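You operate a simulated robot arm through the tools that you are given. There is no shell and no other tool.

You are at the controls of a simulated robot arm. One attempt, no reset.

Task
Rub the black socket's pocket clean in the gauge cradle and put it back in the kit drawer.
Fine: pull the drawer well out; use the cleaning pad and put it back; shut the drawer. Set down upright: socket cleaning pad. Where these are worked on the way, their far stop is far enough and under half their travel is too little: kit drawer. What is to be rubbed or washed off counts as gone when no trace of it is left.

Only the result counts: the job must be done as asked and must still hold three seconds after the hand-in. Knocking over, shifting, dropping, spilling or breaking anything else fails it.

Robot
A 7-joint arm with a two-finger parallel gripper, fixed in place. Base frame: the origin is on the floor under the middle of its stand, x ahead of it, y to its left, z up; the work surface is at about z = 863. Units: mm, rad, N and s.
It reaches about 1372 mm from its shoulder. Its first joint turns from -2.601 to 2.601 rad. Payload 3.43 kg.
The tool frame sits at the grasp point between the pads (the TCP): z along the fingers, y along the line on which they close. The tips reach 30 mm beyond it. The gripper opens to 94 mm. The fingers are 28 mm wide and 10 mm thick; the gripper's body (50 by 96 mm) begins 55 mm behind the TCP.
Orientation is told as [roll, pitch, yaw] about the base's x, y, z axes, in that order, counted from this pose: with the fingers straight down and closing along the base's y, the tool's x points along the base's -x, its y along +y and its z along -z.

Tools
- The arm moves only by the tool nudge_tool. Its arguments are lists of equal length, an entry for each row: "linear": the shift along the base's x, y, z in mm, a list of three; "rotation": the turn, a rotation vector about the base's x, y, z in rad, a list of three; "grip": the gripper command, from -1 (shut) to 1 (fully open), values between in proportion. In form: {"linear": [[tx, ty, tz], ...], "rotation": [[ax, ay, az], ...], "grip": [grip, ...]}. A call has 1 to 20 rows; each row is the pose to reach, as a shift and turn from the pose commanded when the call began. Rows are played at 5 a second. More than 50 mm and 0.15 rad between two rows, or a gripper value outside its range, and nothing of the call is played. Where a pose cannot be reached the arm comes as near as it can. A force on the tool above 90 N (or 10 N above the force at the start of the call, whichever is more), or a blocked arm, ends the call early, and 0.2 s more pass. The fingers move at their own pace (about 45 mm/s each) and stop on an object; they squeeze with about 40 N. The grip force told is the motor's: it shows also when the fingers shut on nothing. Time passes only in rows, and 0.2 s behind the last, so rows that repeat a pose let the fingers close. It gives the time, the measured TCP pose, the force on the tool (base axes), the opening and the grip force at its end, in the units of the frame above (readings bear some noise), with the torque about the TCP (base axes, N m) and any sound that the robot's microphone picked up.
- Cameras (640 x 400 px; columns grow to the right, rows downward): "scene" is fixed at [49.4, 649.5, 1361.9]; the picture's right is [-0.54, -0.84, 0.00], its down [-0.42, 0.27, -0.87] and it looks along [0.73, -0.47, -0.50] (base axes); focal length 366 px, centre (320, 200). "wrist" rides on the gripper at [76, 14, -102] in the tool frame; the picture's right is [-0.18, 0.98, 0.00], its down [-0.75, -0.14, -0.64] and it looks along [-0.63, -0.12, 0.77] (tool axes); focal length 243 px, centre (320, 200). There is no depth. A picture from a camera that has moved, and an enlarged one, comes with that camera's place and axes in the base frame and with its lens.
- capture(camera): a new picture of that camera. It takes no simulated time.
- zoom(camera, box): a new picture of the part [left, top, right, bottom] of that camera's present view, enlarged. It takes no simulated time.
- hand_in(): hands the job in; it is judged then, once.

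Nothing tells you positions but the pictures and the camera data. Unless the task says otherwise, let go and move clear before handing in.

The tools are called after "Emit:" by a JSON object that holds its "api" and its "payload". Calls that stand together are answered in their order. nudge_tool: Moves the arm, as the interface text tells. Its arguments: {"type":"object","properties":{"linear":{"type":"array","items":{"type":"array","items":{"type":"number"}}},"rotation":{"type":"array","items":{"type":"array","items":{"type":"number"}}},"grip":{"type":"array","items":{"type":"number"}}},"required":["linear","rotation","grip"]} The other tools are called the same way: capture (camera) takes a picture; zoom (camera, box) takes an enlarged picture of a part of a camera's view; hand_in () hands the job in.

At the start:

```text
t: 0.0
eef_pos: [983.4, 88.5, 1125.2]
tcp_rot: [0.0, -0.001, 0.001]
ft_force: [0.2, -0.7, -0.1]
ft_torque: [0.01, -0.04, 0.0]
finger_gap: 94.0
gripper_force: 0.1
```

scene: 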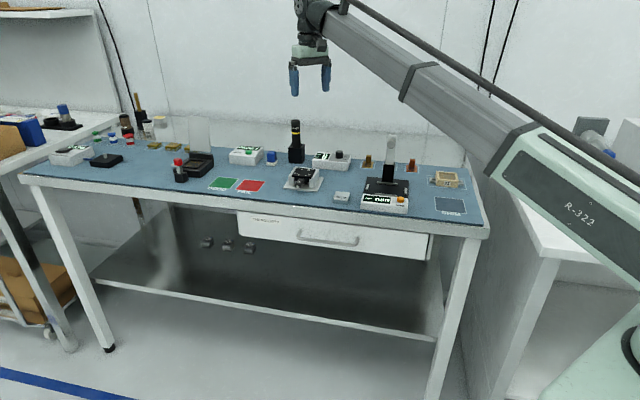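
wrist: 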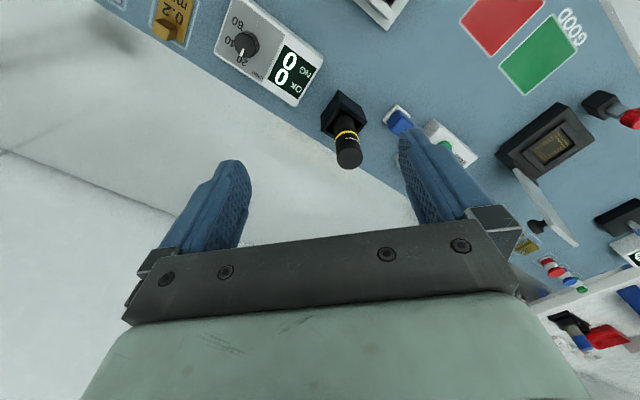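

I see a workbench with many items and a drawer underneath; the arm hovers above the bench. I'll zoom in on the scene to identify the socket, the gauge cradle, the cleaning pad and the drawer.

Emit:
{"api": "zoom", "payload": {"camera": "scene", "box": [200, 110, 360, 210]}}

Emit:
{"api": "zoom", "payload": {"camera": "scene", "box": [330, 110, 490, 210]}}

Emit:
{"api": "zoom", "payload": {"camera": "scene", "box": [40, 90, 200, 190]}}

Emit:
{"api": "zoom", "payload": {"camera": "scene", "box": [190, 190, 450, 290]}}

```text
4.00 times, centred on (280, 160) of scene
camera zoom: at [49.4, 649.5, 1361.9], right [-0.54, -0.84, 0.0], down [-0.42, 0.27, -0.87], along [0.73, -0.47, -0.5], focal length 1466 px, centre (480, 360)
```

zoom: 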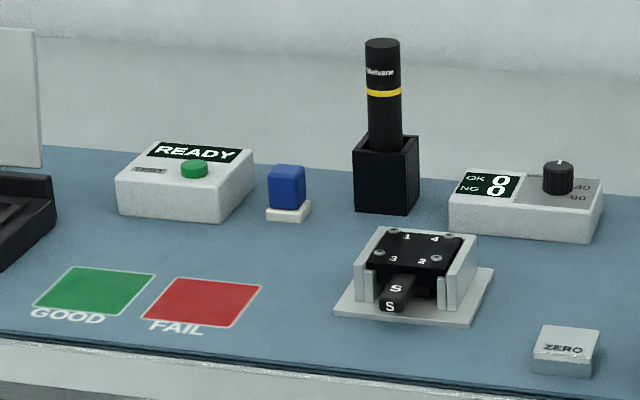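

```text
4.00 times, centred on (410, 160) of scene
camera zoom: at [49.4, 649.5, 1361.9], right [-0.54, -0.84, 0.0], down [-0.42, 0.27, -0.87], along [0.73, -0.47, -0.5], focal length 1466 px, centre (-40, 360)
```

zoom: 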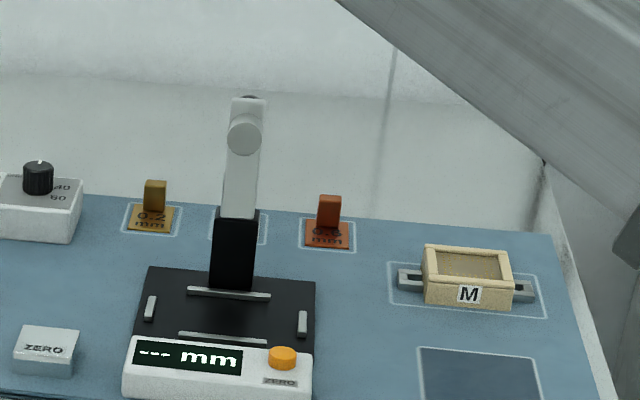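

```text
4.00 times, centred on (120, 140) of scene
camera zoom: at [49.4, 649.5, 1361.9], right [-0.54, -0.84, 0.0], down [-0.42, 0.27, -0.87], along [0.73, -0.47, -0.5], focal length 1466 px, centre (1120, 440)
```

zoom: 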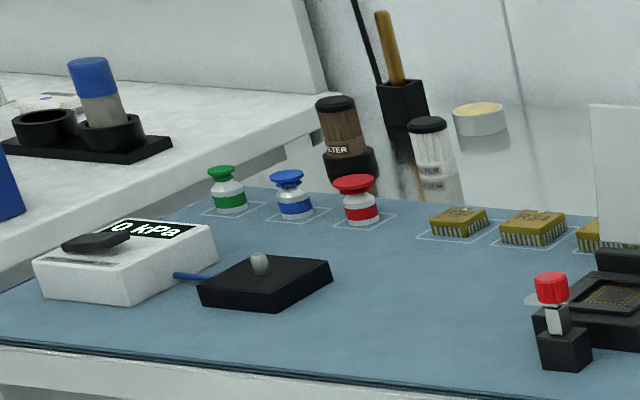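

```text
2.46 times, centred on (320, 240) of scene
camera zoom: at [49.4, 649.5, 1361.9], right [-0.54, -0.84, 0.0], down [-0.42, 0.27, -0.87], along [0.73, -0.47, -0.5], focal length 902 px, centre (320, 102)
```

zoom: 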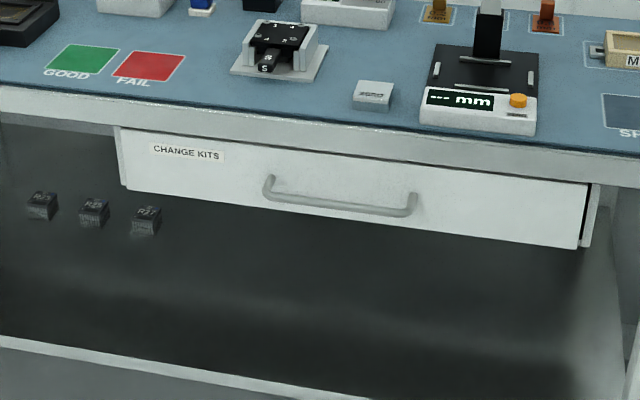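

The bench stands at about 45° to the base axes, with the change-kit drawer under it, a numbered cradle holding a black part near (915,150), and a mm gauge near (720,-15). I'll move the wrist camera back to look closely at these before touching anything.

Emit:
{"api": "nudge_tool", "payload": {"linear": [[-45, 10, 0], [-90, 20, 10], [-135, 30, 20], [-180, 40, 30], [-225, 50, 40], [-270, 60, 50], [-300, 62, 60], [-300, 62, 60]], "rotation": [[0, 0, 0], [0, 0, 0], [0, 0, 0], [0, 0, 0], [0, 0, 0], [0, 0, 0], [0, 0, 0], [0, 0, 0]], "grip": [1, 1, 1, 1, 1, 1, 1, 1]}}

Emit:
{"api": "capture", "payload": {"camera": "wrist"}}

Emit:
{"api": "capture", "payload": {"camera": "scene"}}

```text
t: 1.8
eef_pos: [706.2, 151.7, 1147.9]
tcp_rot: [0.01, -0.041, -0.002]
ft_force: [18.0, -10.3, -34.8]
ft_torque: [1.12, -1.05, 0.8]
finger_gap: 94.1
gripper_force: 0.0
out of reach, approached as far as the arm can: row 5, 6, 7, 8
```

```text
taken
camera wrist: at [625.7, 164.9, 1245.7], right [0.19, 0.98, 0.02], down [0.73, -0.15, 0.67], along [0.66, -0.11, -0.74], focal length 243 px, centre (320, 200)
```

wrist: 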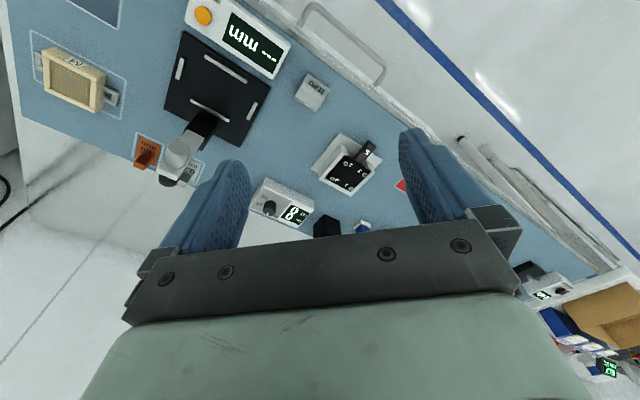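

```text
taken
```

scene: 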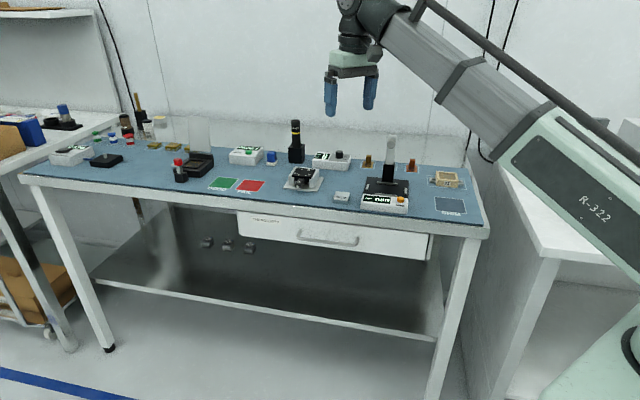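

The arm hit a reach limit close in and high up, but the view is useful. I'll zoom into the wrist picture to identify the cradle part and the gauge.

Emit:
{"api": "zoom", "payload": {"camera": "wrist", "box": [150, 60, 410, 240]}}

Emit:
{"api": "zoom", "payload": {"camera": "wrist", "box": [150, 0, 310, 100]}}

Emit:
{"api": "zoom", "payload": {"camera": "wrist", "box": [290, 110, 420, 210]}}

```text
2.22 times, centred on (280, 150) of wrist
camera zoom: at [625.7, 164.9, 1245.7], right [0.19, 0.98, 0.02], down [0.73, -0.15, 0.67], along [0.66, -0.11, -0.74], focal length 539 px, centre (409, 311)
```

zoom: 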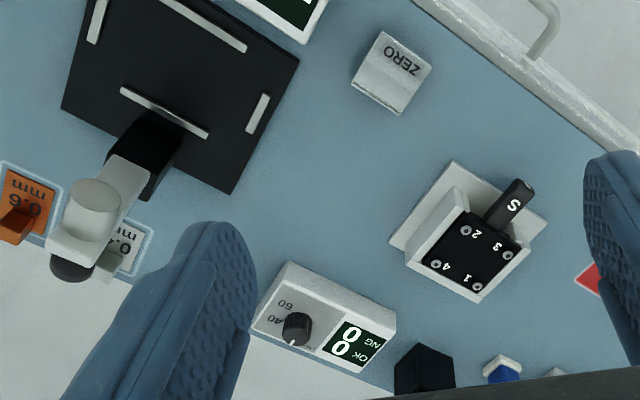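

```text
4.00 times, centred on (230, 50) of wrist
camera zoom: at [625.7, 164.9, 1245.7], right [0.19, 0.98, 0.02], down [0.73, -0.15, 0.67], along [0.66, -0.11, -0.74], focal length 970 px, centre (680, 800)
```

zoom: 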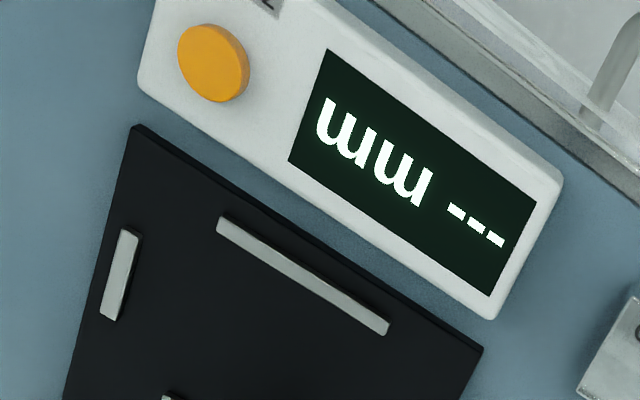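

```text
4.00 times, centred on (355, 160) of wrist
camera zoom: at [625.7, 164.9, 1245.7], right [0.19, 0.98, 0.02], down [0.73, -0.15, 0.67], along [0.66, -0.11, -0.74], focal length 970 px, centre (180, 360)
```

zoom: 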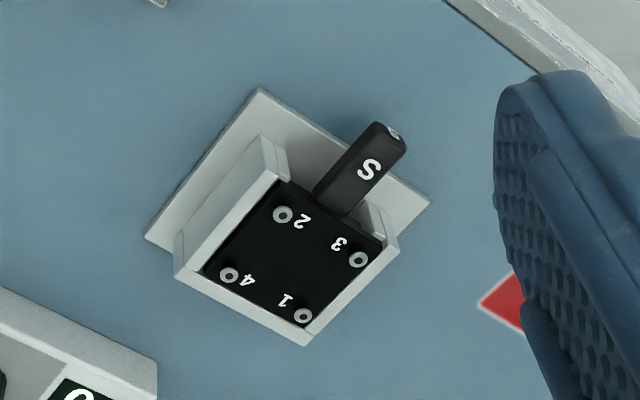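

The part in the cradle is labelled S with four screws, and the mm gauge has a black plate with four rails that looks like a cradle. I'll return to a reachable pose and look at the blue pad-like item and other things.

Emit:
{"api": "nudge_tool", "payload": {"linear": [[20, 0, -30], [40, 0, -60], [60, 0, -80], [60, 0, -80]], "rotation": [[0, 0, 0], [0, 0, 0], [0, 0, 0], [0, 0, 0]], "grip": [1, 1, 1, 1]}}

Emit:
{"api": "zoom", "payload": {"camera": "scene", "box": [255, 140, 295, 165]}}

Emit:
{"api": "zoom", "payload": {"camera": "scene", "box": [415, 160, 495, 220]}}

Emit:
{"api": "zoom", "payload": {"camera": "scene", "box": [0, 80, 100, 160]}}

```text
t: 2.8
eef_pos: [767.0, 154.6, 1068.0]
tcp_rot: [-0.001, -0.002, -0.002]
ft_force: [0.2, 0.2, 0.0]
ft_torque: [-0.04, 0.01, 0.0]
finger_gap: 94.1
gripper_force: 0.1
```

```text
16.00 times, centred on (275, 152) of scene
camera zoom: at [49.4, 649.5, 1361.9], right [-0.54, -0.84, 0.0], down [-0.42, 0.27, -0.87], along [0.73, -0.47, -0.5], focal length 5862 px, centre (1040, 960)
```

zoom: 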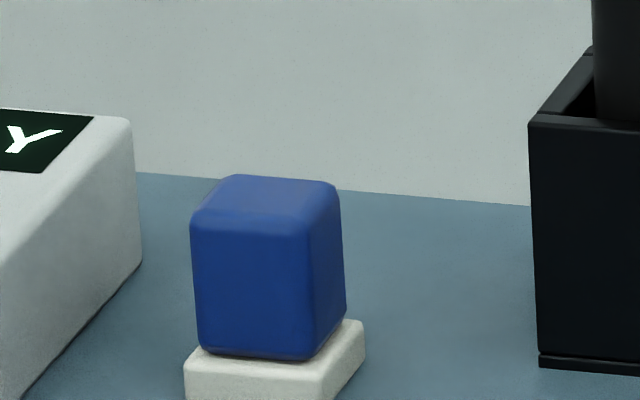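

```text
6.67 times, centred on (455, 190) of scene
camera zoom: at [49.4, 649.5, 1361.9], right [-0.54, -0.84, 0.0], down [-0.42, 0.27, -0.87], along [0.73, -0.47, -0.5], focal length 2442 px, centre (-580, 267)
```

zoom: 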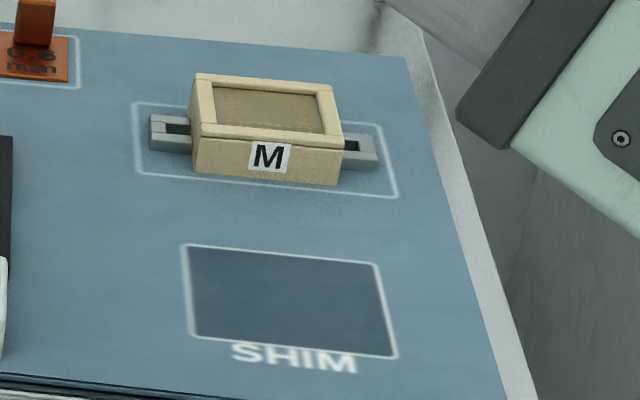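

```text
5.00 times, centred on (50, 120) of scene
camera zoom: at [49.4, 649.5, 1361.9], right [-0.54, -0.84, 0.0], down [-0.42, 0.27, -0.87], along [0.73, -0.47, -0.5], focal length 1832 px, centre (1670, 600)
```

zoom: 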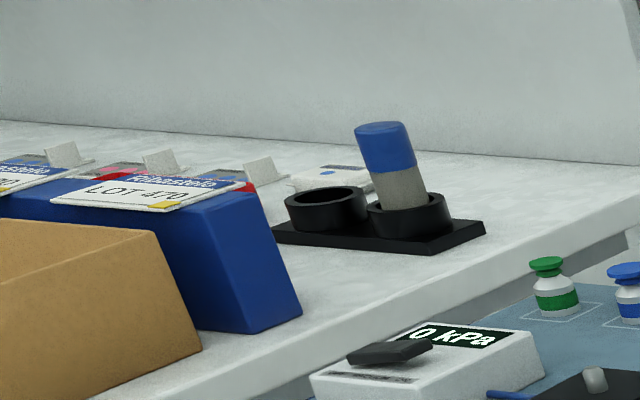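

The M box is a beige socket with a gold-pinned pocket, so the black socket is most likely in the drawer, and the blue block with a white base is probably the cleaning pad. I'll move to the front of the bench with the camera turned toward the drawer to measure the handle.

Emit:
{"api": "nudge_tool", "payload": {"linear": [[-24, 23, -8], [-48, 46, -16], [-72, 69, -24], [-96, 92, -34], [-120, 115, -44], [-144, 138, -52], [-168, 161, -60], [-192, 183, -70], [-192, 183, -70]], "rotation": [[0, 0, -0.1], [0, 0, -0.2], [0, 0, -0.3], [0, 0, -0.4], [0, 0, -0.5], [0, 0, -0.6], [0, 0, -0.7], [0, 0, -0.785], [0, 0, -0.785]], "grip": [1, 1, 1, 1, 1, 1, 1, 1, 1]}}

Emit:
{"api": "capture", "payload": {"camera": "wrist"}}

Emit:
{"api": "capture", "payload": {"camera": "scene"}}

```text
t: 4.8
eef_pos: [575.3, 339.4, 997.3]
tcp_rot: [0.001, 0.0, -0.788]
ft_force: [0.4, -0.1, -0.3]
ft_torque: [-0.03, -0.02, -0.01]
finger_gap: 94.1
gripper_force: 0.1
```

```text
taken
camera wrist: at [531.7, 402.9, 1098.6], right [0.83, 0.56, 0.0], down [0.43, -0.63, 0.64], along [0.36, -0.53, -0.77], focal length 243 px, centre (320, 200)
```

wrist: 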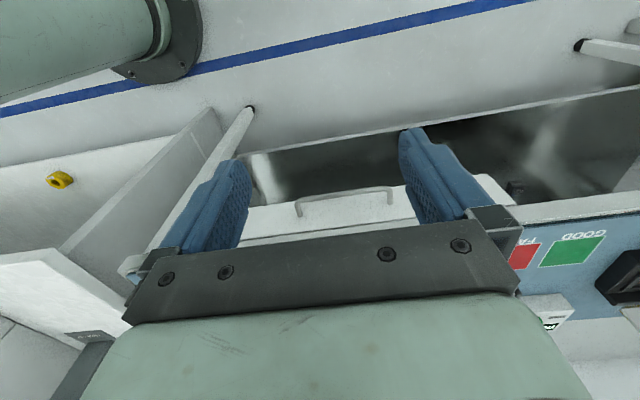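

```text
taken
```

scene: 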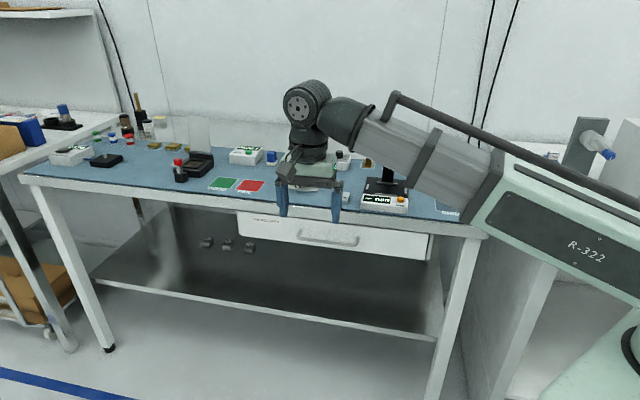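

The pose is reachable and I can see the handle from the front. I'll zoom both cameras for exact triangulation.

Emit:
{"api": "zoom", "payload": {"camera": "wrist", "box": [230, 160, 430, 285]}}

Emit:
{"api": "zoom", "payload": {"camera": "scene", "box": [280, 200, 380, 262]}}

Emit:
{"api": "zoom", "payload": {"camera": "scene", "box": [220, 180, 460, 280]}}

```text
3.20 times, centred on (330, 222) of wrist
camera zoom: at [531.7, 402.9, 1098.6], right [0.83, 0.56, 0.0], down [0.43, -0.63, 0.64], along [0.36, -0.53, -0.77], focal length 776 px, centre (288, 128)
```

zoom: 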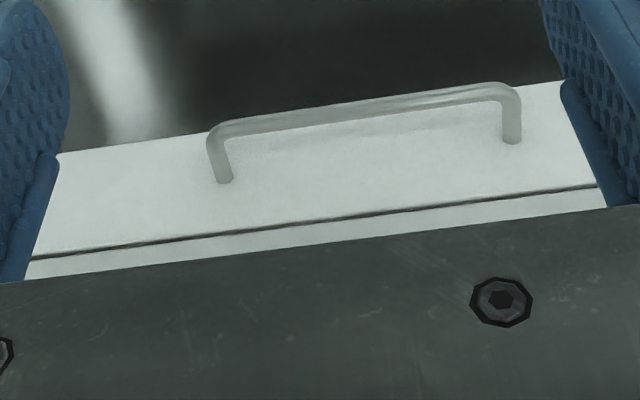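

```text
6.40 times, centred on (330, 231) of scene
camera zoom: at [49.4, 649.5, 1361.9], right [-0.54, -0.84, 0.0], down [-0.42, 0.27, -0.87], along [0.73, -0.47, -0.5], focal length 2345 px, centre (256, 2)
```

zoom: 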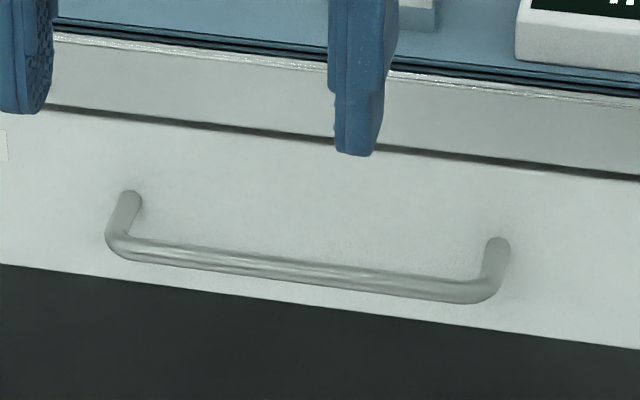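

```text
2.67 times, centred on (340, 230) of scene
camera zoom: at [49.4, 649.5, 1361.9], right [-0.54, -0.84, 0.0], down [-0.42, 0.27, -0.87], along [0.73, -0.47, -0.5], focal length 977 px, centre (267, 120)
```

zoom: 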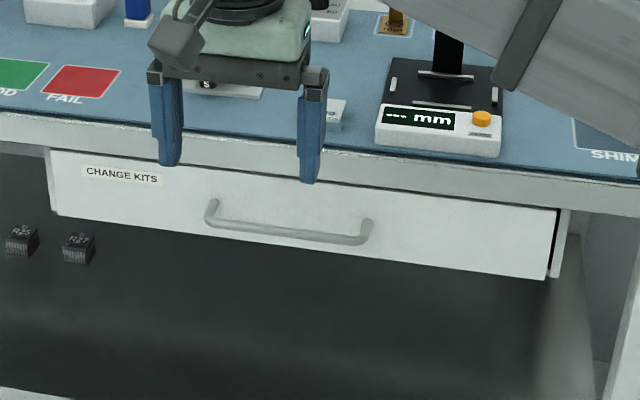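

Triangulating gives the handle's bar middle near (713, 202, 775), about 28 mm out from a face that is flush with the table edge. I'll yaw the gripper so it can close vertically on the bar, then tilt it to point into the drawer face.

Emit:
{"api": "nudge_tool", "payload": {"linear": [[-2, 2, -5], [-4, 4, -10], [-6, 6, -15], [-8, 8, -20], [-10, 10, -25], [-12, 12, -30], [-14, 14, -35], [-16, 16, -40], [-18, 18, -45], [-20, 20, -50], [-20, 20, -50], [-20, 20, -50]], "rotation": [[0, 0, 0.145], [0, 0, 0.29], [0, 0, 0.435], [0, 0, 0.58], [0, 0, 0.725], [0, 0, 0.87], [0, 0, 1.015], [0, 0, 1.16], [0, 0, 1.305], [0, 0, 1.45], [0, 0, 1.571], [0, 0, 1.571]], "grip": [1, 1, 1, 1, 0.5, 0, 0, 0, 0, 0, 0, 0]}}

```text
t: 7.4
eef_pos: [552.3, 357.5, 946.9]
tcp_rot: [0.001, 0.001, 0.787]
ft_force: [-1.0, -0.1, 1.0]
ft_torque: [0.05, -0.01, 0.01]
finger_gap: 47.1
gripper_force: 0.1
```

The yaw succeeded and the fingers are half open. Next I'll tilt the fingers toward the drawer in free space.

Emit:
{"api": "nudge_tool", "payload": {"linear": [[0, 0, -8], [0, 0, -16], [0, 0, -24], [0, 0, -32], [0, 0, -40], [0, 0, -50], [0, 0, -60], [0, 0, -70], [0, 0, -80], [0, 0, -90], [0, 0, -90]], "rotation": [[-0.092, -0.092, 0], [-0.184, -0.184, 0], [-0.276, -0.276, 0], [-0.368, -0.368, 0], [-0.46, -0.46, 0], [-0.552, -0.552, 0], [-0.644, -0.644, 0], [-0.736, -0.736, 0], [-0.828, -0.828, 0], [-0.926, -0.926, 0], [-0.926, -0.926, 0]], "grip": [0, 0, 0, 0, 0, 0, 0, 0, 0, 0, 0]}}

Emit:
{"api": "capture", "payload": {"camera": "scene"}}

Emit:
{"api": "capture", "payload": {"camera": "wrist"}}

```text
t: 9.8
eef_pos: [553.6, 355.9, 858.9]
tcp_rot: [-1.311, -0.001, 0.785]
ft_force: [0.9, -0.1, -1.2]
ft_torque: [0.01, 0.0, 0.0]
finger_gap: 46.8
gripper_force: 0.1
```

```text
taken
```

scene: 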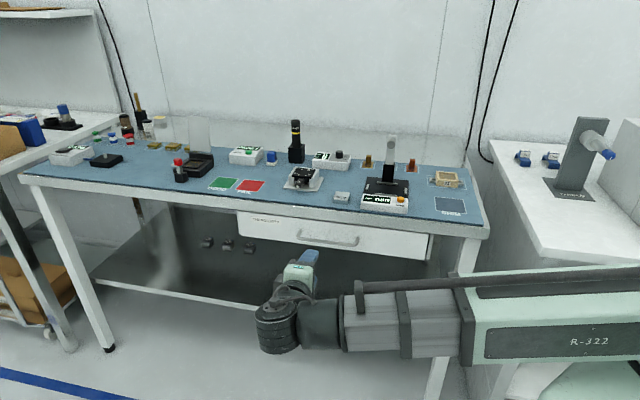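

```text
taken
camera wrist: at [427.5, 373.5, 870.3], right [-0.05, 0.31, -0.95], down [0.12, 0.95, 0.3], along [0.99, -0.1, -0.08], focal length 243 px, centre (320, 200)
```

wrist: 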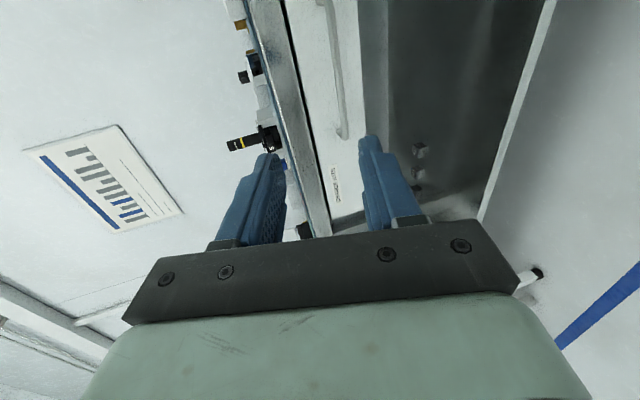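

The tilt works and the arm is clear. I'll move to a pre-grasp pose about 100 mm in front of the bar and check alignment.

Emit:
{"api": "nudge_tool", "payload": {"linear": [[21, -20, -14], [42, -39, -28], [63, -59, -42], [84, -79, -55], [84, -79, -55]], "rotation": [[0, 0, 0], [0, 0, 0], [0, 0, 0], [0, 0, 0], [0, 0, 0]], "grip": [0, 0, 0, 0, 0]}}

Emit:
{"api": "capture", "payload": {"camera": "wrist"}}

Emit:
{"api": "zoom", "payload": {"camera": "scene", "box": [240, 190, 400, 290]}}

```text
t: 11.0
eef_pos: [638.7, 276.6, 801.7]
tcp_rot: [-1.308, -0.001, 0.787]
ft_force: [-0.2, -0.8, 0.0]
ft_torque: [-0.02, 0.02, 0.01]
finger_gap: 47.0
gripper_force: 0.1
```

```text
taken
camera wrist: at [512.1, 294.6, 813.9], right [-0.05, 0.31, -0.95], down [0.12, 0.95, 0.3], along [0.99, -0.1, -0.08], focal length 243 px, centre (320, 200)
```

wrist: 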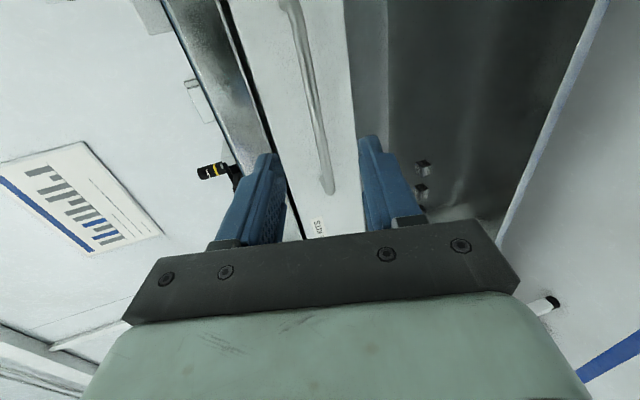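

```text
4.00 times, centred on (320, 240) of scene
camera zoom: at [49.4, 649.5, 1361.9], right [-0.54, -0.84, 0.0], down [-0.42, 0.27, -0.87], along [0.73, -0.47, -0.5], focal length 1466 px, centre (320, 40)
```

zoom: 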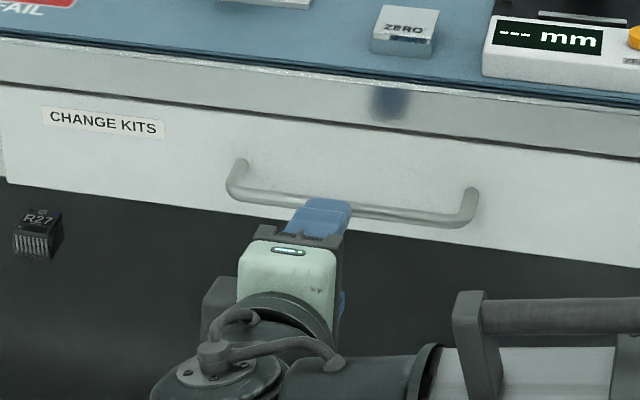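

The bar sits between the fingers at z≈778. I'll narrow the gap a little and advance so the bar is between the pads.

Emit:
{"api": "nudge_tool", "payload": {"linear": [[0, 0, 0], [17, -17, -6], [34, -34, -12], [50, -50, -17], [60, -60, -20], [60, -60, -20]], "rotation": [[0, 0, 0], [0, 0, 0], [0, 0, 0], [0, 0, 0], [0, 0, 0], [0, 0, 0]], "grip": [-0.25, -0.25, -0.25, -0.25, -0.25, -0.25]}}

Emit:
{"api": "capture", "payload": {"camera": "wrist"}}

Emit:
{"api": "zoom", "payload": {"camera": "scene", "box": [280, 190, 380, 252]}}

```text
t: 12.4
eef_pos: [698.3, 216.2, 784.1]
tcp_rot: [-1.309, -0.001, 0.786]
ft_force: [0.6, 0.5, 0.0]
ft_torque: [-0.05, 0.02, 0.03]
finger_gap: 35.4
gripper_force: 0.0
```

```text
taken
camera wrist: at [572.3, 234.1, 795.2], right [-0.05, 0.31, -0.95], down [0.12, 0.95, 0.3], along [0.99, -0.1, -0.08], focal length 243 px, centre (320, 200)
```

wrist: 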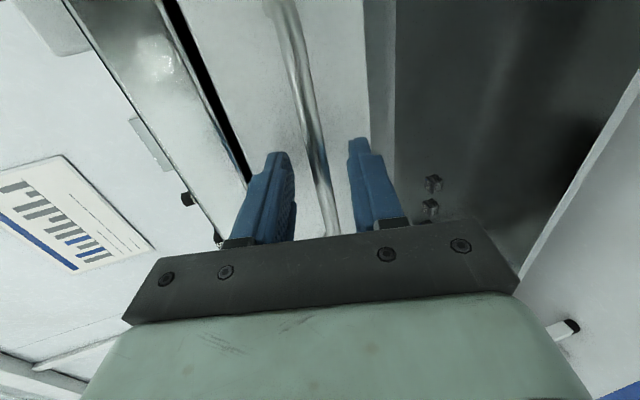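

```text
6.40 times, centred on (330, 221) of scene
camera zoom: at [49.4, 649.5, 1361.9], right [-0.54, -0.84, 0.0], down [-0.42, 0.27, -0.87], along [0.73, -0.47, -0.5], focal length 2345 px, centre (256, 66)
```

zoom: 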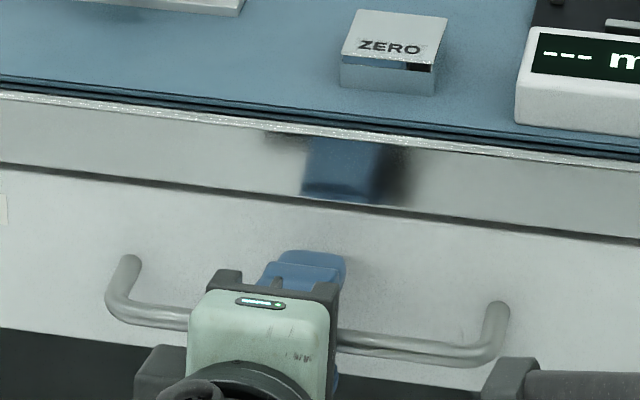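

The bar lies between the fingers, about 15–20 mm ahead of the TCP. I'll advance 4 mm more and close on it.

Emit:
{"api": "nudge_tool", "payload": {"linear": [[3, -3, -1], [3, -3, -1], [3, -3, -1], [3, -3, -1], [3, -3, -1]], "rotation": [[0, 0, 0], [0, 0, 0], [0, 0, 0], [0, 0, 0], [0, 0, 0]], "grip": [-0.25, -1, -1, -1, -1]}}

```text
t: 13.6
eef_pos: [700.4, 213.6, 781.9]
tcp_rot: [-1.31, 0.001, 0.786]
ft_force: [-2.4, -2.2, -10.7]
ft_torque: [0.03, 0.05, 0.24]
finger_gap: 13.9
gripper_force: 45.4
```

The grip on the bar holds (gap 13.9 mm, 45 N). I'll pull the drawer out along (-0.707, 0.707).

Emit:
{"api": "nudge_tool", "payload": {"linear": [[-10, 10, 0], [-21, 21, 0], [-35, 35, 0], [-49, 49, 0], [-63, 63, 0], [-77, 77, 0], [-91, 91, 0], [-105, 105, 0]], "rotation": [[0, 0, 0], [0, 0, 0], [0, 0, 0], [0, 0, 0], [0, 0, 0], [0, 0, 0], [0, 0, 0], [0, 0, 0]], "grip": [-1, -1, -1, -1, -1, -1, -1, -1]}}

Emit:
{"api": "capture", "payload": {"camera": "scene"}}

```text
t: 15.4
eef_pos: [595.5, 317.4, 782.1]
tcp_rot: [-1.31, 0.001, 0.789]
ft_force: [8.4, 8.1, -16.1]
ft_torque: [-0.02, 0.23, -0.21]
finger_gap: 9.7
gripper_force: 43.4
```

```text
taken
```

scene: 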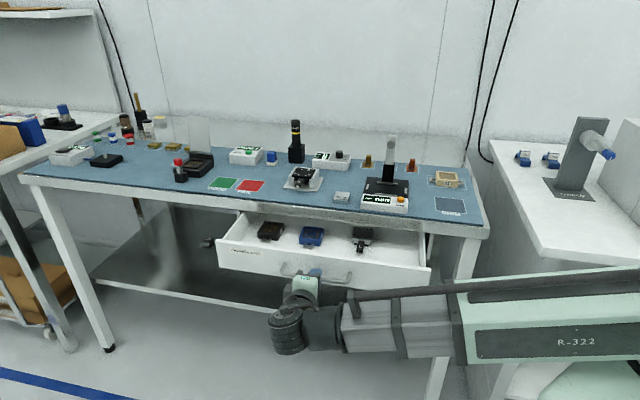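

The drawer is opening and I can see three items inside (dark, blue, black). I'll keep pulling towards the far stop.

Emit:
{"api": "nudge_tool", "payload": {"linear": [[-14, 14, 0], [-28, 28, 0], [-42, 42, 0], [-56, 56, 0], [-70, 70, 0], [-84, 84, 0]], "rotation": [[0, 0, 0], [0, 0, 0], [0, 0, 0], [0, 0, 0], [0, 0, 0], [0, 0, 0]], "grip": [-1, -1, -1, -1, -1, -1]}}

Emit:
{"api": "capture", "payload": {"camera": "scene"}}

```text
t: 16.8
eef_pos: [511.5, 402.6, 782.4]
tcp_rot: [-1.313, -0.002, 0.789]
ft_force: [17.7, 16.7, 8.4]
ft_torque: [-0.37, 0.27, -0.19]
finger_gap: 9.6
gripper_force: 43.1
```

```text
taken
```

scene: 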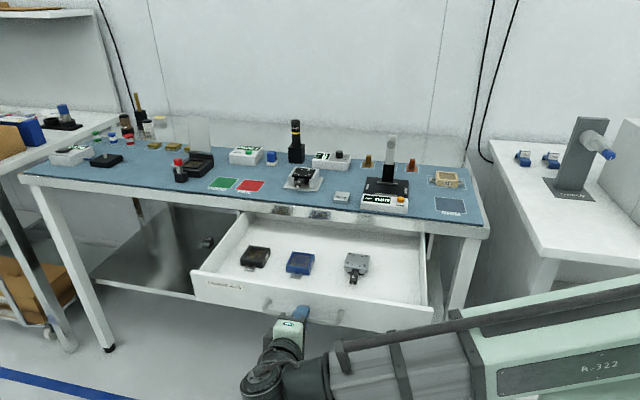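

The drawer is well open. I'll zoom in on its contents to find the black socket and check how far the drawer has come out.

Emit:
{"api": "zoom", "payload": {"camera": "scene", "box": [220, 215, 400, 315]}}

Emit:
{"api": "zoom", "payload": {"camera": "scene", "box": [225, 235, 325, 285]}}

Emit:
{"api": "zoom", "payload": {"camera": "scene", "box": [310, 235, 410, 285]}}

```text
3.56 times, centred on (310, 265) of scene
camera zoom: at [49.4, 649.5, 1361.9], right [-0.54, -0.84, 0.0], down [-0.42, 0.27, -0.87], along [0.73, -0.47, -0.5], focal length 1303 px, centre (356, -31)
```

zoom: 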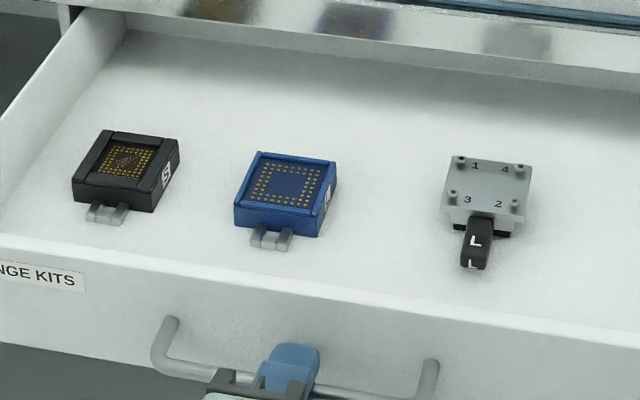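

```text
6.40 times, centred on (275, 260) of scene
camera zoom: at [49.4, 649.5, 1361.9], right [-0.54, -0.84, 0.0], down [-0.42, 0.27, -0.87], along [0.73, -0.47, -0.5], focal length 2345 px, centre (608, -184)
```

zoom: 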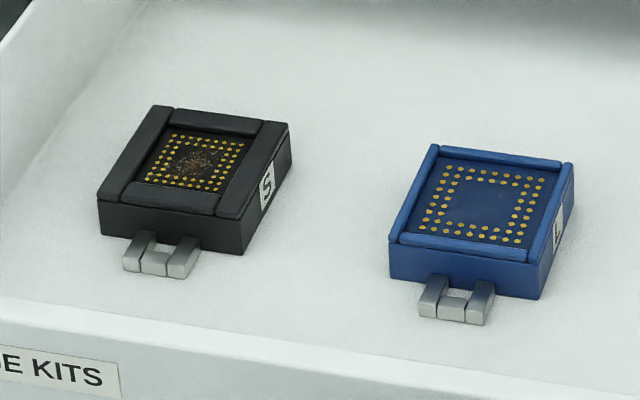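

```text
6.40 times, centred on (360, 260) of scene
camera zoom: at [49.4, 649.5, 1361.9], right [-0.54, -0.84, 0.0], down [-0.42, 0.27, -0.87], along [0.73, -0.47, -0.5], focal length 2345 px, centre (64, -184)
```

zoom: 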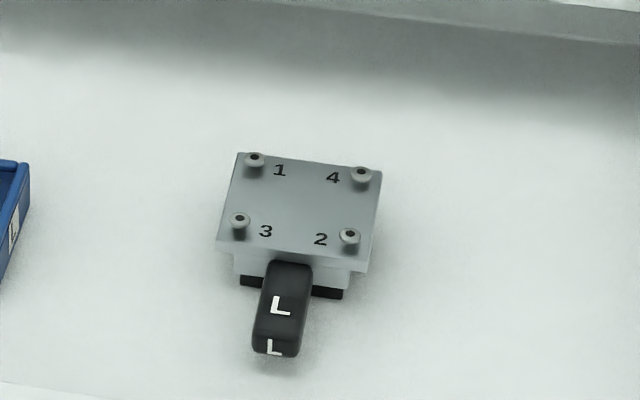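

The dirty black socket "S" is in the drawer, beside the blue "L" socket and a gray head. I'll ease the sideways load and pull a bit more to find the far stop.

Emit:
{"api": "nudge_tool", "payload": {"linear": [[2, 2, 0], [-8, 12, 0], [-18, 22, 0], [-28, 33, 0], [-38, 43, 0], [-48, 54, 0]], "rotation": [[0, 0, 0], [0, 0, 0], [0, 0, 0], [0, 0, 0], [0, 0, 0], [0, 0, 0]], "grip": [-1, -1, -1, -1, -1, -1]}}

Emit:
{"api": "capture", "payload": {"camera": "scene"}}

```text
t: 18.2
eef_pos: [461.8, 457.3, 781.3]
tcp_rot: [-1.308, 0.0, 0.785]
ft_force: [-0.4, -0.1, -0.3]
ft_torque: [-0.03, -0.03, -0.01]
finger_gap: 0.0
gripper_force: 32.9
```

```text
taken
```

scene: 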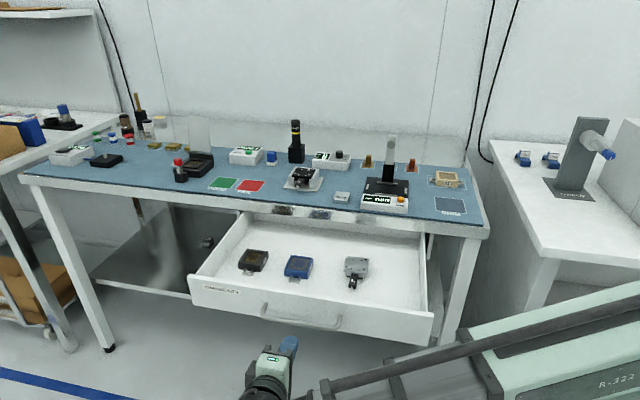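

The gripper slipped off the bar, and the drawer seems to be at its far stop with its contents undisturbed. I'll rise, level the gripper to point down, then look at the drawer contents and the gauge cradle from above.

Emit:
{"api": "nudge_tool", "payload": {"linear": [[-5, 5, 18], [-5, 5, 36], [-5, 5, 54], [5, -5, 72], [20, -20, 90], [38, -38, 108], [56, -56, 126], [74, -74, 144], [92, -92, 162], [105, -105, 175], [105, -105, 175]], "rotation": [[0.0926, 0.0926, 0], [0.185, 0.185, 0], [0.278, 0.278, 0], [0.37, 0.37, 0], [0.463, 0.463, 0], [0.556, 0.556, 0], [0.648, 0.648, 0], [0.741, 0.741, 0], [0.833, 0.833, 0], [0.926, 0.926, 0], [0.926, 0.926, 0]], "grip": [-0.5, 0, 0, 0, 0, 0, 0, 0, 0.5, 1, 1]}}

Emit:
{"api": "capture", "payload": {"camera": "wrist"}}

```text
t: 20.6
eef_pos: [568.0, 353.8, 957.6]
tcp_rot: [0.001, 0.0, 0.784]
ft_force: [-0.4, 0.3, 0.6]
ft_torque: [-0.01, -0.04, -0.02]
finger_gap: 94.3
gripper_force: 0.0
```

```text
taken
camera wrist: at [505.0, 308.8, 1059.3], right [-0.57, 0.82, 0.0], down [0.63, 0.43, 0.64], along [0.53, 0.36, -0.77], focal length 243 px, centre (320, 200)
```

wrist: 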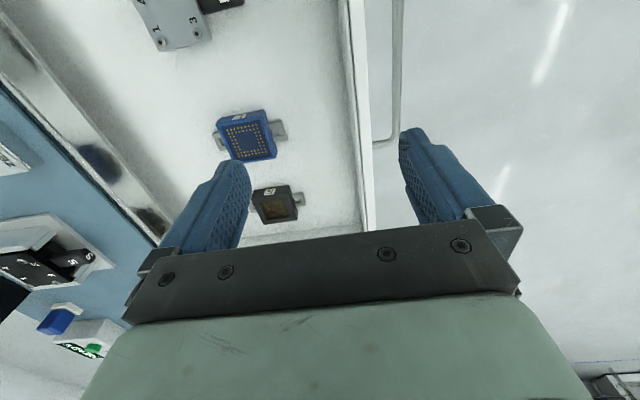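

I'll yaw back by 90° (camera on the outer side) and move over toward the gauge to examine its cradle.

Emit:
{"api": "nudge_tool", "payload": {"linear": [[7, -25, 6], [14, -50, 12], [21, -75, 18], [28, -100, 24], [35, -125, 30], [42, -150, 36], [49, -175, 40], [56, -200, 40], [63, -225, 40], [70, -250, 40], [77, -275, 40], [80, -295, 40], [80, -295, 40]], "rotation": [[0, 0, -0.14], [0, 0, -0.28], [0, 0, -0.42], [0, 0, -0.56], [0, 0, -0.7], [0, 0, -0.84], [0, 0, -0.98], [0, 0, -1.12], [0, 0, -1.26], [0, 0, -1.4], [0, 0, -1.54], [0, 0, -1.571], [0, 0, -1.571]], "grip": [1, 1, 1, 1, 1, 1, 1, 1, 1, 1, 1, 1, 1]}}

Emit:
{"api": "capture", "payload": {"camera": "wrist"}}

Emit:
{"api": "capture", "payload": {"camera": "scene"}}

```text
t: 23.4
eef_pos: [647.3, 56.1, 998.0]
tcp_rot: [0.0, 0.001, -0.786]
ft_force: [0.3, 0.2, 1.3]
ft_torque: [0.0, 0.01, -0.02]
finger_gap: 94.1
gripper_force: 0.0
```

```text
taken
camera wrist: at [604.7, 119.0, 1098.9], right [0.83, 0.56, 0.0], down [0.43, -0.63, 0.64], along [0.36, -0.53, -0.77], focal length 243 px, centre (320, 200)
```

wrist: 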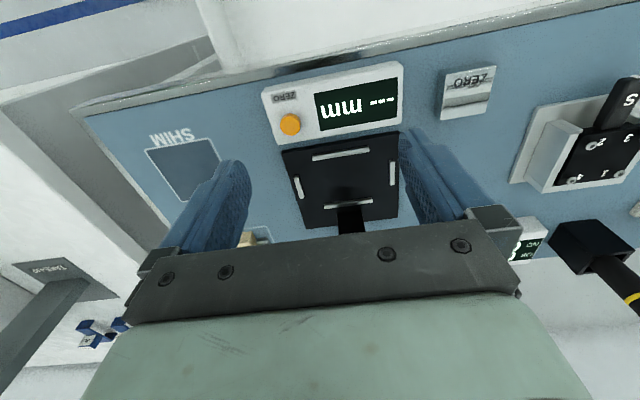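

```text
taken
```

scene: 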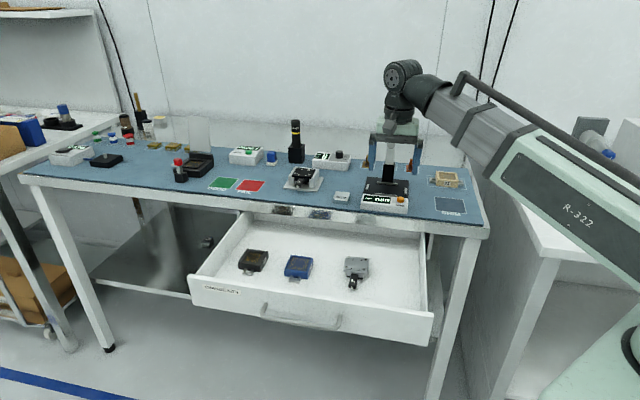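

Good view of the gauge plate with its four rails. I'll zoom for precise rail positions.

Emit:
{"api": "zoom", "payload": {"camera": "wrist", "box": [260, 130, 420, 230]}}

Emit:
{"api": "zoom", "payload": {"camera": "scene", "box": [350, 165, 430, 215]}}

Emit:
{"api": "zoom", "payload": {"camera": "scene", "box": [360, 100, 440, 220]}}

```text
4.00 times, centred on (340, 180) of wrist
camera zoom: at [604.7, 119.0, 1098.9], right [0.83, 0.56, 0.0], down [0.43, -0.63, 0.64], along [0.36, -0.53, -0.77], focal length 970 px, centre (240, 280)
```

zoom: 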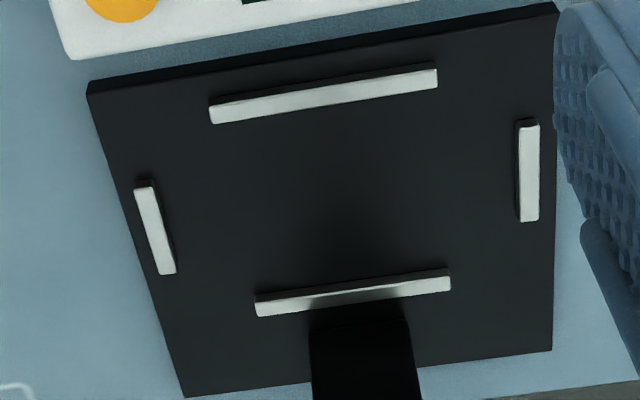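

```text
8.00 times, centred on (390, 190) of scene
camera zoom: at [49.4, 649.5, 1361.9], right [-0.54, -0.84, 0.0], down [-0.42, 0.27, -0.87], along [0.73, -0.47, -0.5], focal length 2931 px, centre (-240, 280)
```

zoom: 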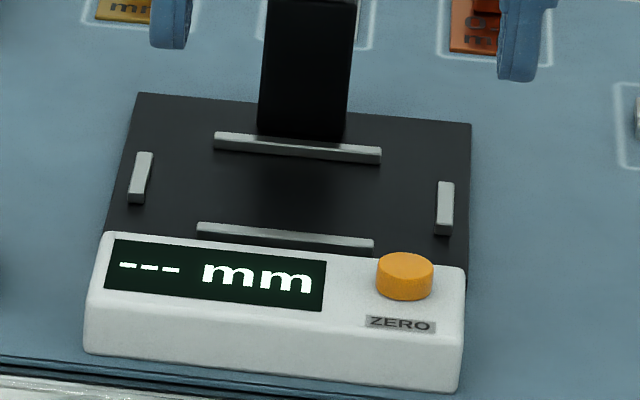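

```text
3.33 times, centred on (400, 160) of scene
camera zoom: at [49.4, 649.5, 1361.9], right [-0.54, -0.84, 0.0], down [-0.42, 0.27, -0.87], along [0.73, -0.47, -0.5], focal length 1221 px, centre (53, 333)
```

zoom: 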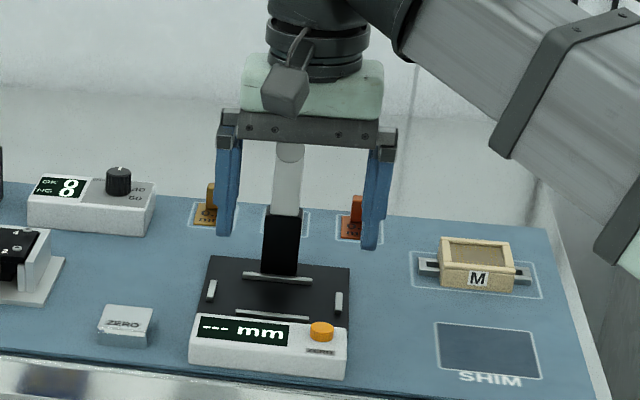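

The cradle centre comes out at about (714, 8) with its long axis (101 mm) along the bench edge and 67 mm across, so the socket must be turned 90° from its drawer orientation. I'll test whether the turned yaw (−135°) is reachable here before carrying anything.

Emit:
{"api": "nudge_tool", "payload": {"linear": [[3, -1, 5], [6, -2, 10], [9, -3, 15], [12, -4, 20], [15, -5, 25], [18, -6, 30], [20, -7, 30], [20, -7, 30], [20, -7, 30], [20, -7, 30], [20, -7, 30], [20, -7, 30]], "rotation": [[0, 0, -0.145], [0, 0, -0.29], [0, 0, -0.435], [0, 0, -0.58], [0, 0, -0.725], [0, 0, -0.87], [0, 0, -1.015], [0, 0, -1.16], [0, 0, -1.305], [0, 0, -1.45], [0, 0, -1.571], [0, 0, -1.571]], "grip": [1, 1, 1, 1, 1, 1, 1, 1, 1, 1, 1, 1]}}

Emit:
{"api": "capture", "payload": {"camera": "wrist"}}

Emit:
{"api": "capture", "payload": {"camera": "scene"}}

```text
t: 26.0
eef_pos: [669.5, 51.0, 1026.4]
tcp_rot: [-0.001, 0.001, -2.357]
ft_force: [0.2, 0.2, 0.3]
ft_torque: [0.01, -0.02, 0.01]
finger_gap: 94.1
gripper_force: 0.0
```

```text
taken
camera wrist: at [732.5, 93.3, 1128.4], right [0.56, -0.83, 0.0], down [-0.63, -0.43, 0.64], along [-0.53, -0.36, -0.77], focal length 243 px, centre (320, 200)
```

wrist: 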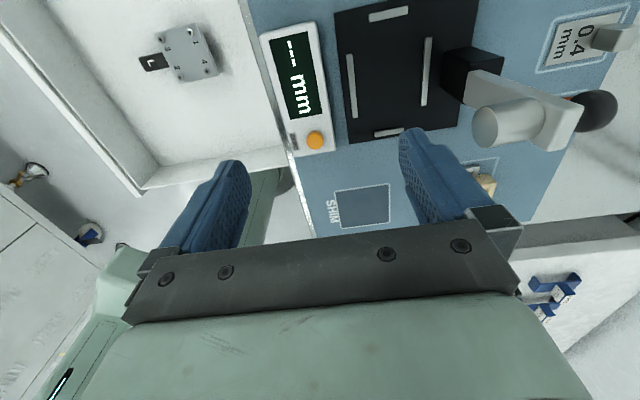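

```text
taken
```

scene: 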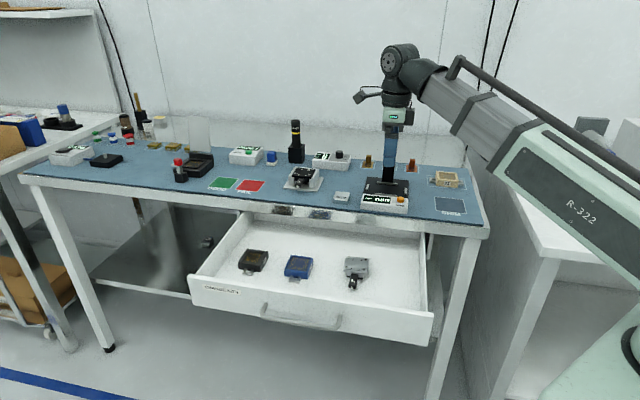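

Yaw −135° is reachable too. I'll zoom here to refine cradle geometry and see how far the gauge arm protrudes over the cradle.

Emit:
{"api": "zoom", "payload": {"camera": "wrist", "box": [320, 0, 480, 160]}}

Emit:
{"api": "zoom", "payload": {"camera": "wrist", "box": [400, 0, 640, 170]}}

Emit:
{"api": "zoom", "payload": {"camera": "scene", "box": [350, 120, 430, 200]}}

```text
2.50 times, centred on (400, 80) of wrist
camera zoom: at [732.5, 93.3, 1128.4], right [0.56, -0.83, 0.0], down [-0.63, -0.43, 0.64], along [-0.53, -0.36, -0.77], focal length 606 px, centre (120, 500)
```

zoom: 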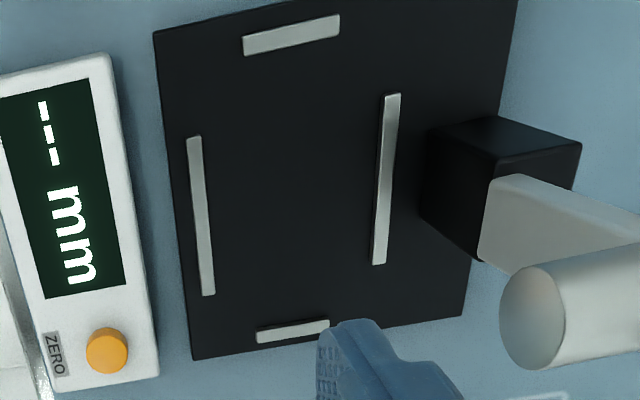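

```text
2.35 times, centred on (520, 85) of wrist
camera zoom: at [732.5, 93.3, 1128.4], right [0.56, -0.83, 0.0], down [-0.63, -0.43, 0.64], along [-0.53, -0.36, -0.77], focal length 571 px, centre (-151, 471)
```

zoom: 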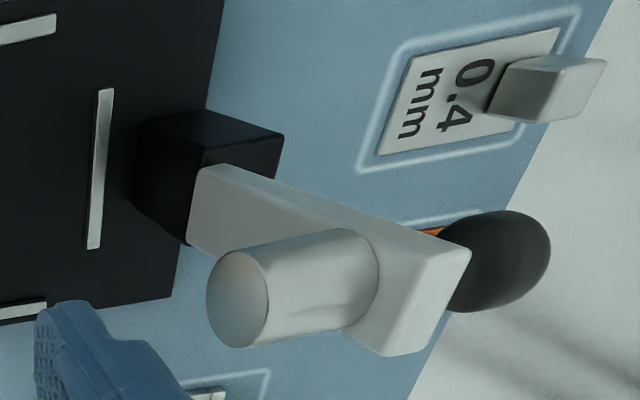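

```text
5.00 times, centred on (390, 160) of scene
camera zoom: at [49.4, 649.5, 1361.9], right [-0.54, -0.84, 0.0], down [-0.42, 0.27, -0.87], along [0.73, -0.47, -0.5], focal length 1832 px, centre (-30, 400)
```

zoom: 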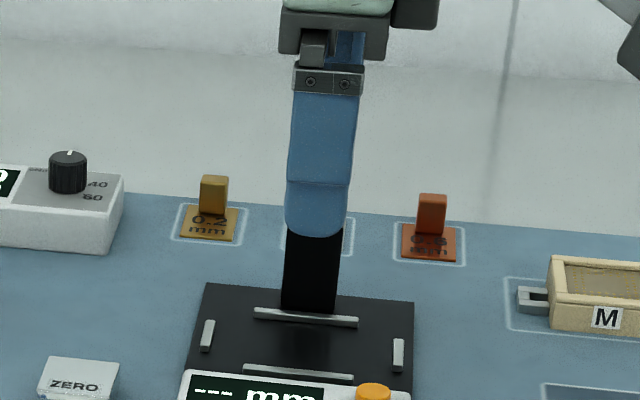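

With the gauge arm's probe protruding to about 35 mm behind the cradle centre at z≈996, I must hold the socket with the fingers closing along the bench edge (on the tab sides) when placing. I'll go back over the drawer in two turns to look at the socket closely.

Emit:
{"api": "nudge_tool", "payload": {"linear": [[-1, 12, 0], [-2, 24, 0], [-3, 36, 0], [-4, 48, 0], [-5, 60, 0], [-6, 72, 0], [-7, 84, -4], [-8, 96, -8], [-9, 110, -12], [-9, 125, -16], [-9, 140, -20]], "rotation": [[0, 0, 0.145], [0, 0, 0.29], [0, 0, 0.435], [0, 0, 0.58], [0, 0, 0.725], [0, 0, 0.87], [0, 0, 1.015], [0, 0, 1.16], [0, 0, 1.305], [0, 0, 1.45], [0, 0, 1.571]], "grip": [1, 1, 1, 1, 1, 1, 1, 1, 1, 1, 1]}}

Emit:
{"api": "nudge_tool", "payload": {"linear": [[0, 10, -6], [0, 20, -12], [0, 30, -18], [0, 40, -24], [0, 50, -30], [0, 60, -40], [0, 70, -50], [0, 80, -60], [0, 90, -70], [0, 97, -75], [0, 97, -75], [0, 97, -75]], "rotation": [[0, 0, 0.145], [0, 0, 0.29], [0, 0, 0.435], [0, 0, 0.58], [0, 0, 0.725], [0, 0, 0.87], [0, 0, 1.015], [0, 0, 1.16], [0, 0, 1.305], [0, 0, 1.45], [0, 0, 1.571], [0, 0, 1.571]], "grip": [1, 1, 1, 1, 1, 1, 1, 1, 1, 1, 1, 1]}}

Emit:
{"api": "capture", "payload": {"camera": "wrist"}}

Emit:
{"api": "zoom", "payload": {"camera": "wrist", "box": [250, 60, 410, 240]}}

```text
t: 28.4
eef_pos: [658.6, 191.2, 1005.8]
tcp_rot: [0.0, -0.001, -0.78]
ft_force: [0.4, 1.2, -0.4]
ft_torque: [-0.02, 0.01, 0.04]
finger_gap: 94.1
gripper_force: 0.1
```

```text
t: 31.0
eef_pos: [658.3, 288.8, 931.2]
tcp_rot: [0.001, -0.001, 0.787]
ft_force: [0.1, 0.1, 0.3]
ft_torque: [-0.02, -0.02, 0.0]
finger_gap: 94.0
gripper_force: 0.1
```

```text
taken
camera wrist: at [596.0, 242.7, 1032.6], right [-0.57, 0.82, 0.0], down [0.63, 0.43, 0.64], along [0.53, 0.36, -0.77], focal length 243 px, centre (320, 200)
```

wrist: 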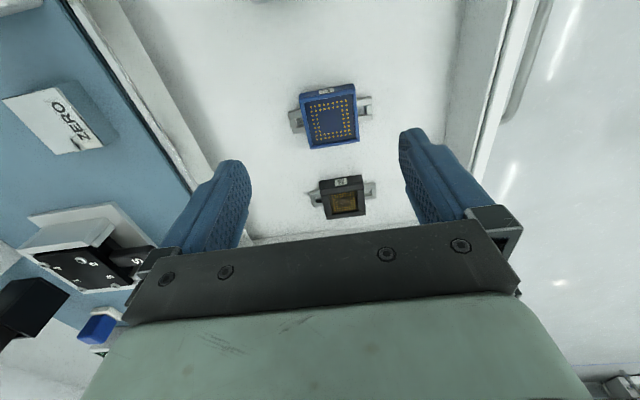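

```text
2.22 times, centred on (330, 150) of wrist
camera zoom: at [596.0, 242.7, 1032.6], right [-0.57, 0.82, 0.0], down [0.63, 0.43, 0.64], along [0.53, 0.36, -0.77], focal length 539 px, centre (298, 311)
```

zoom: 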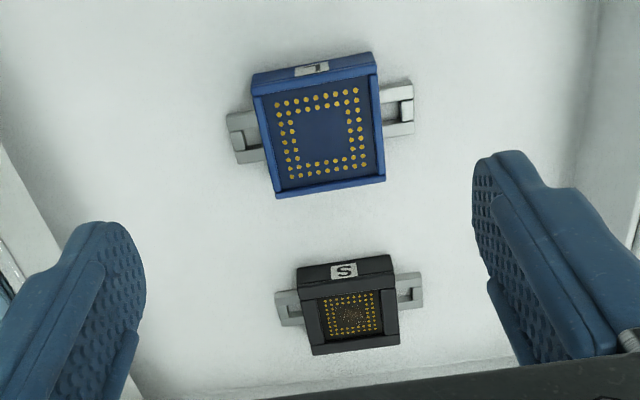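

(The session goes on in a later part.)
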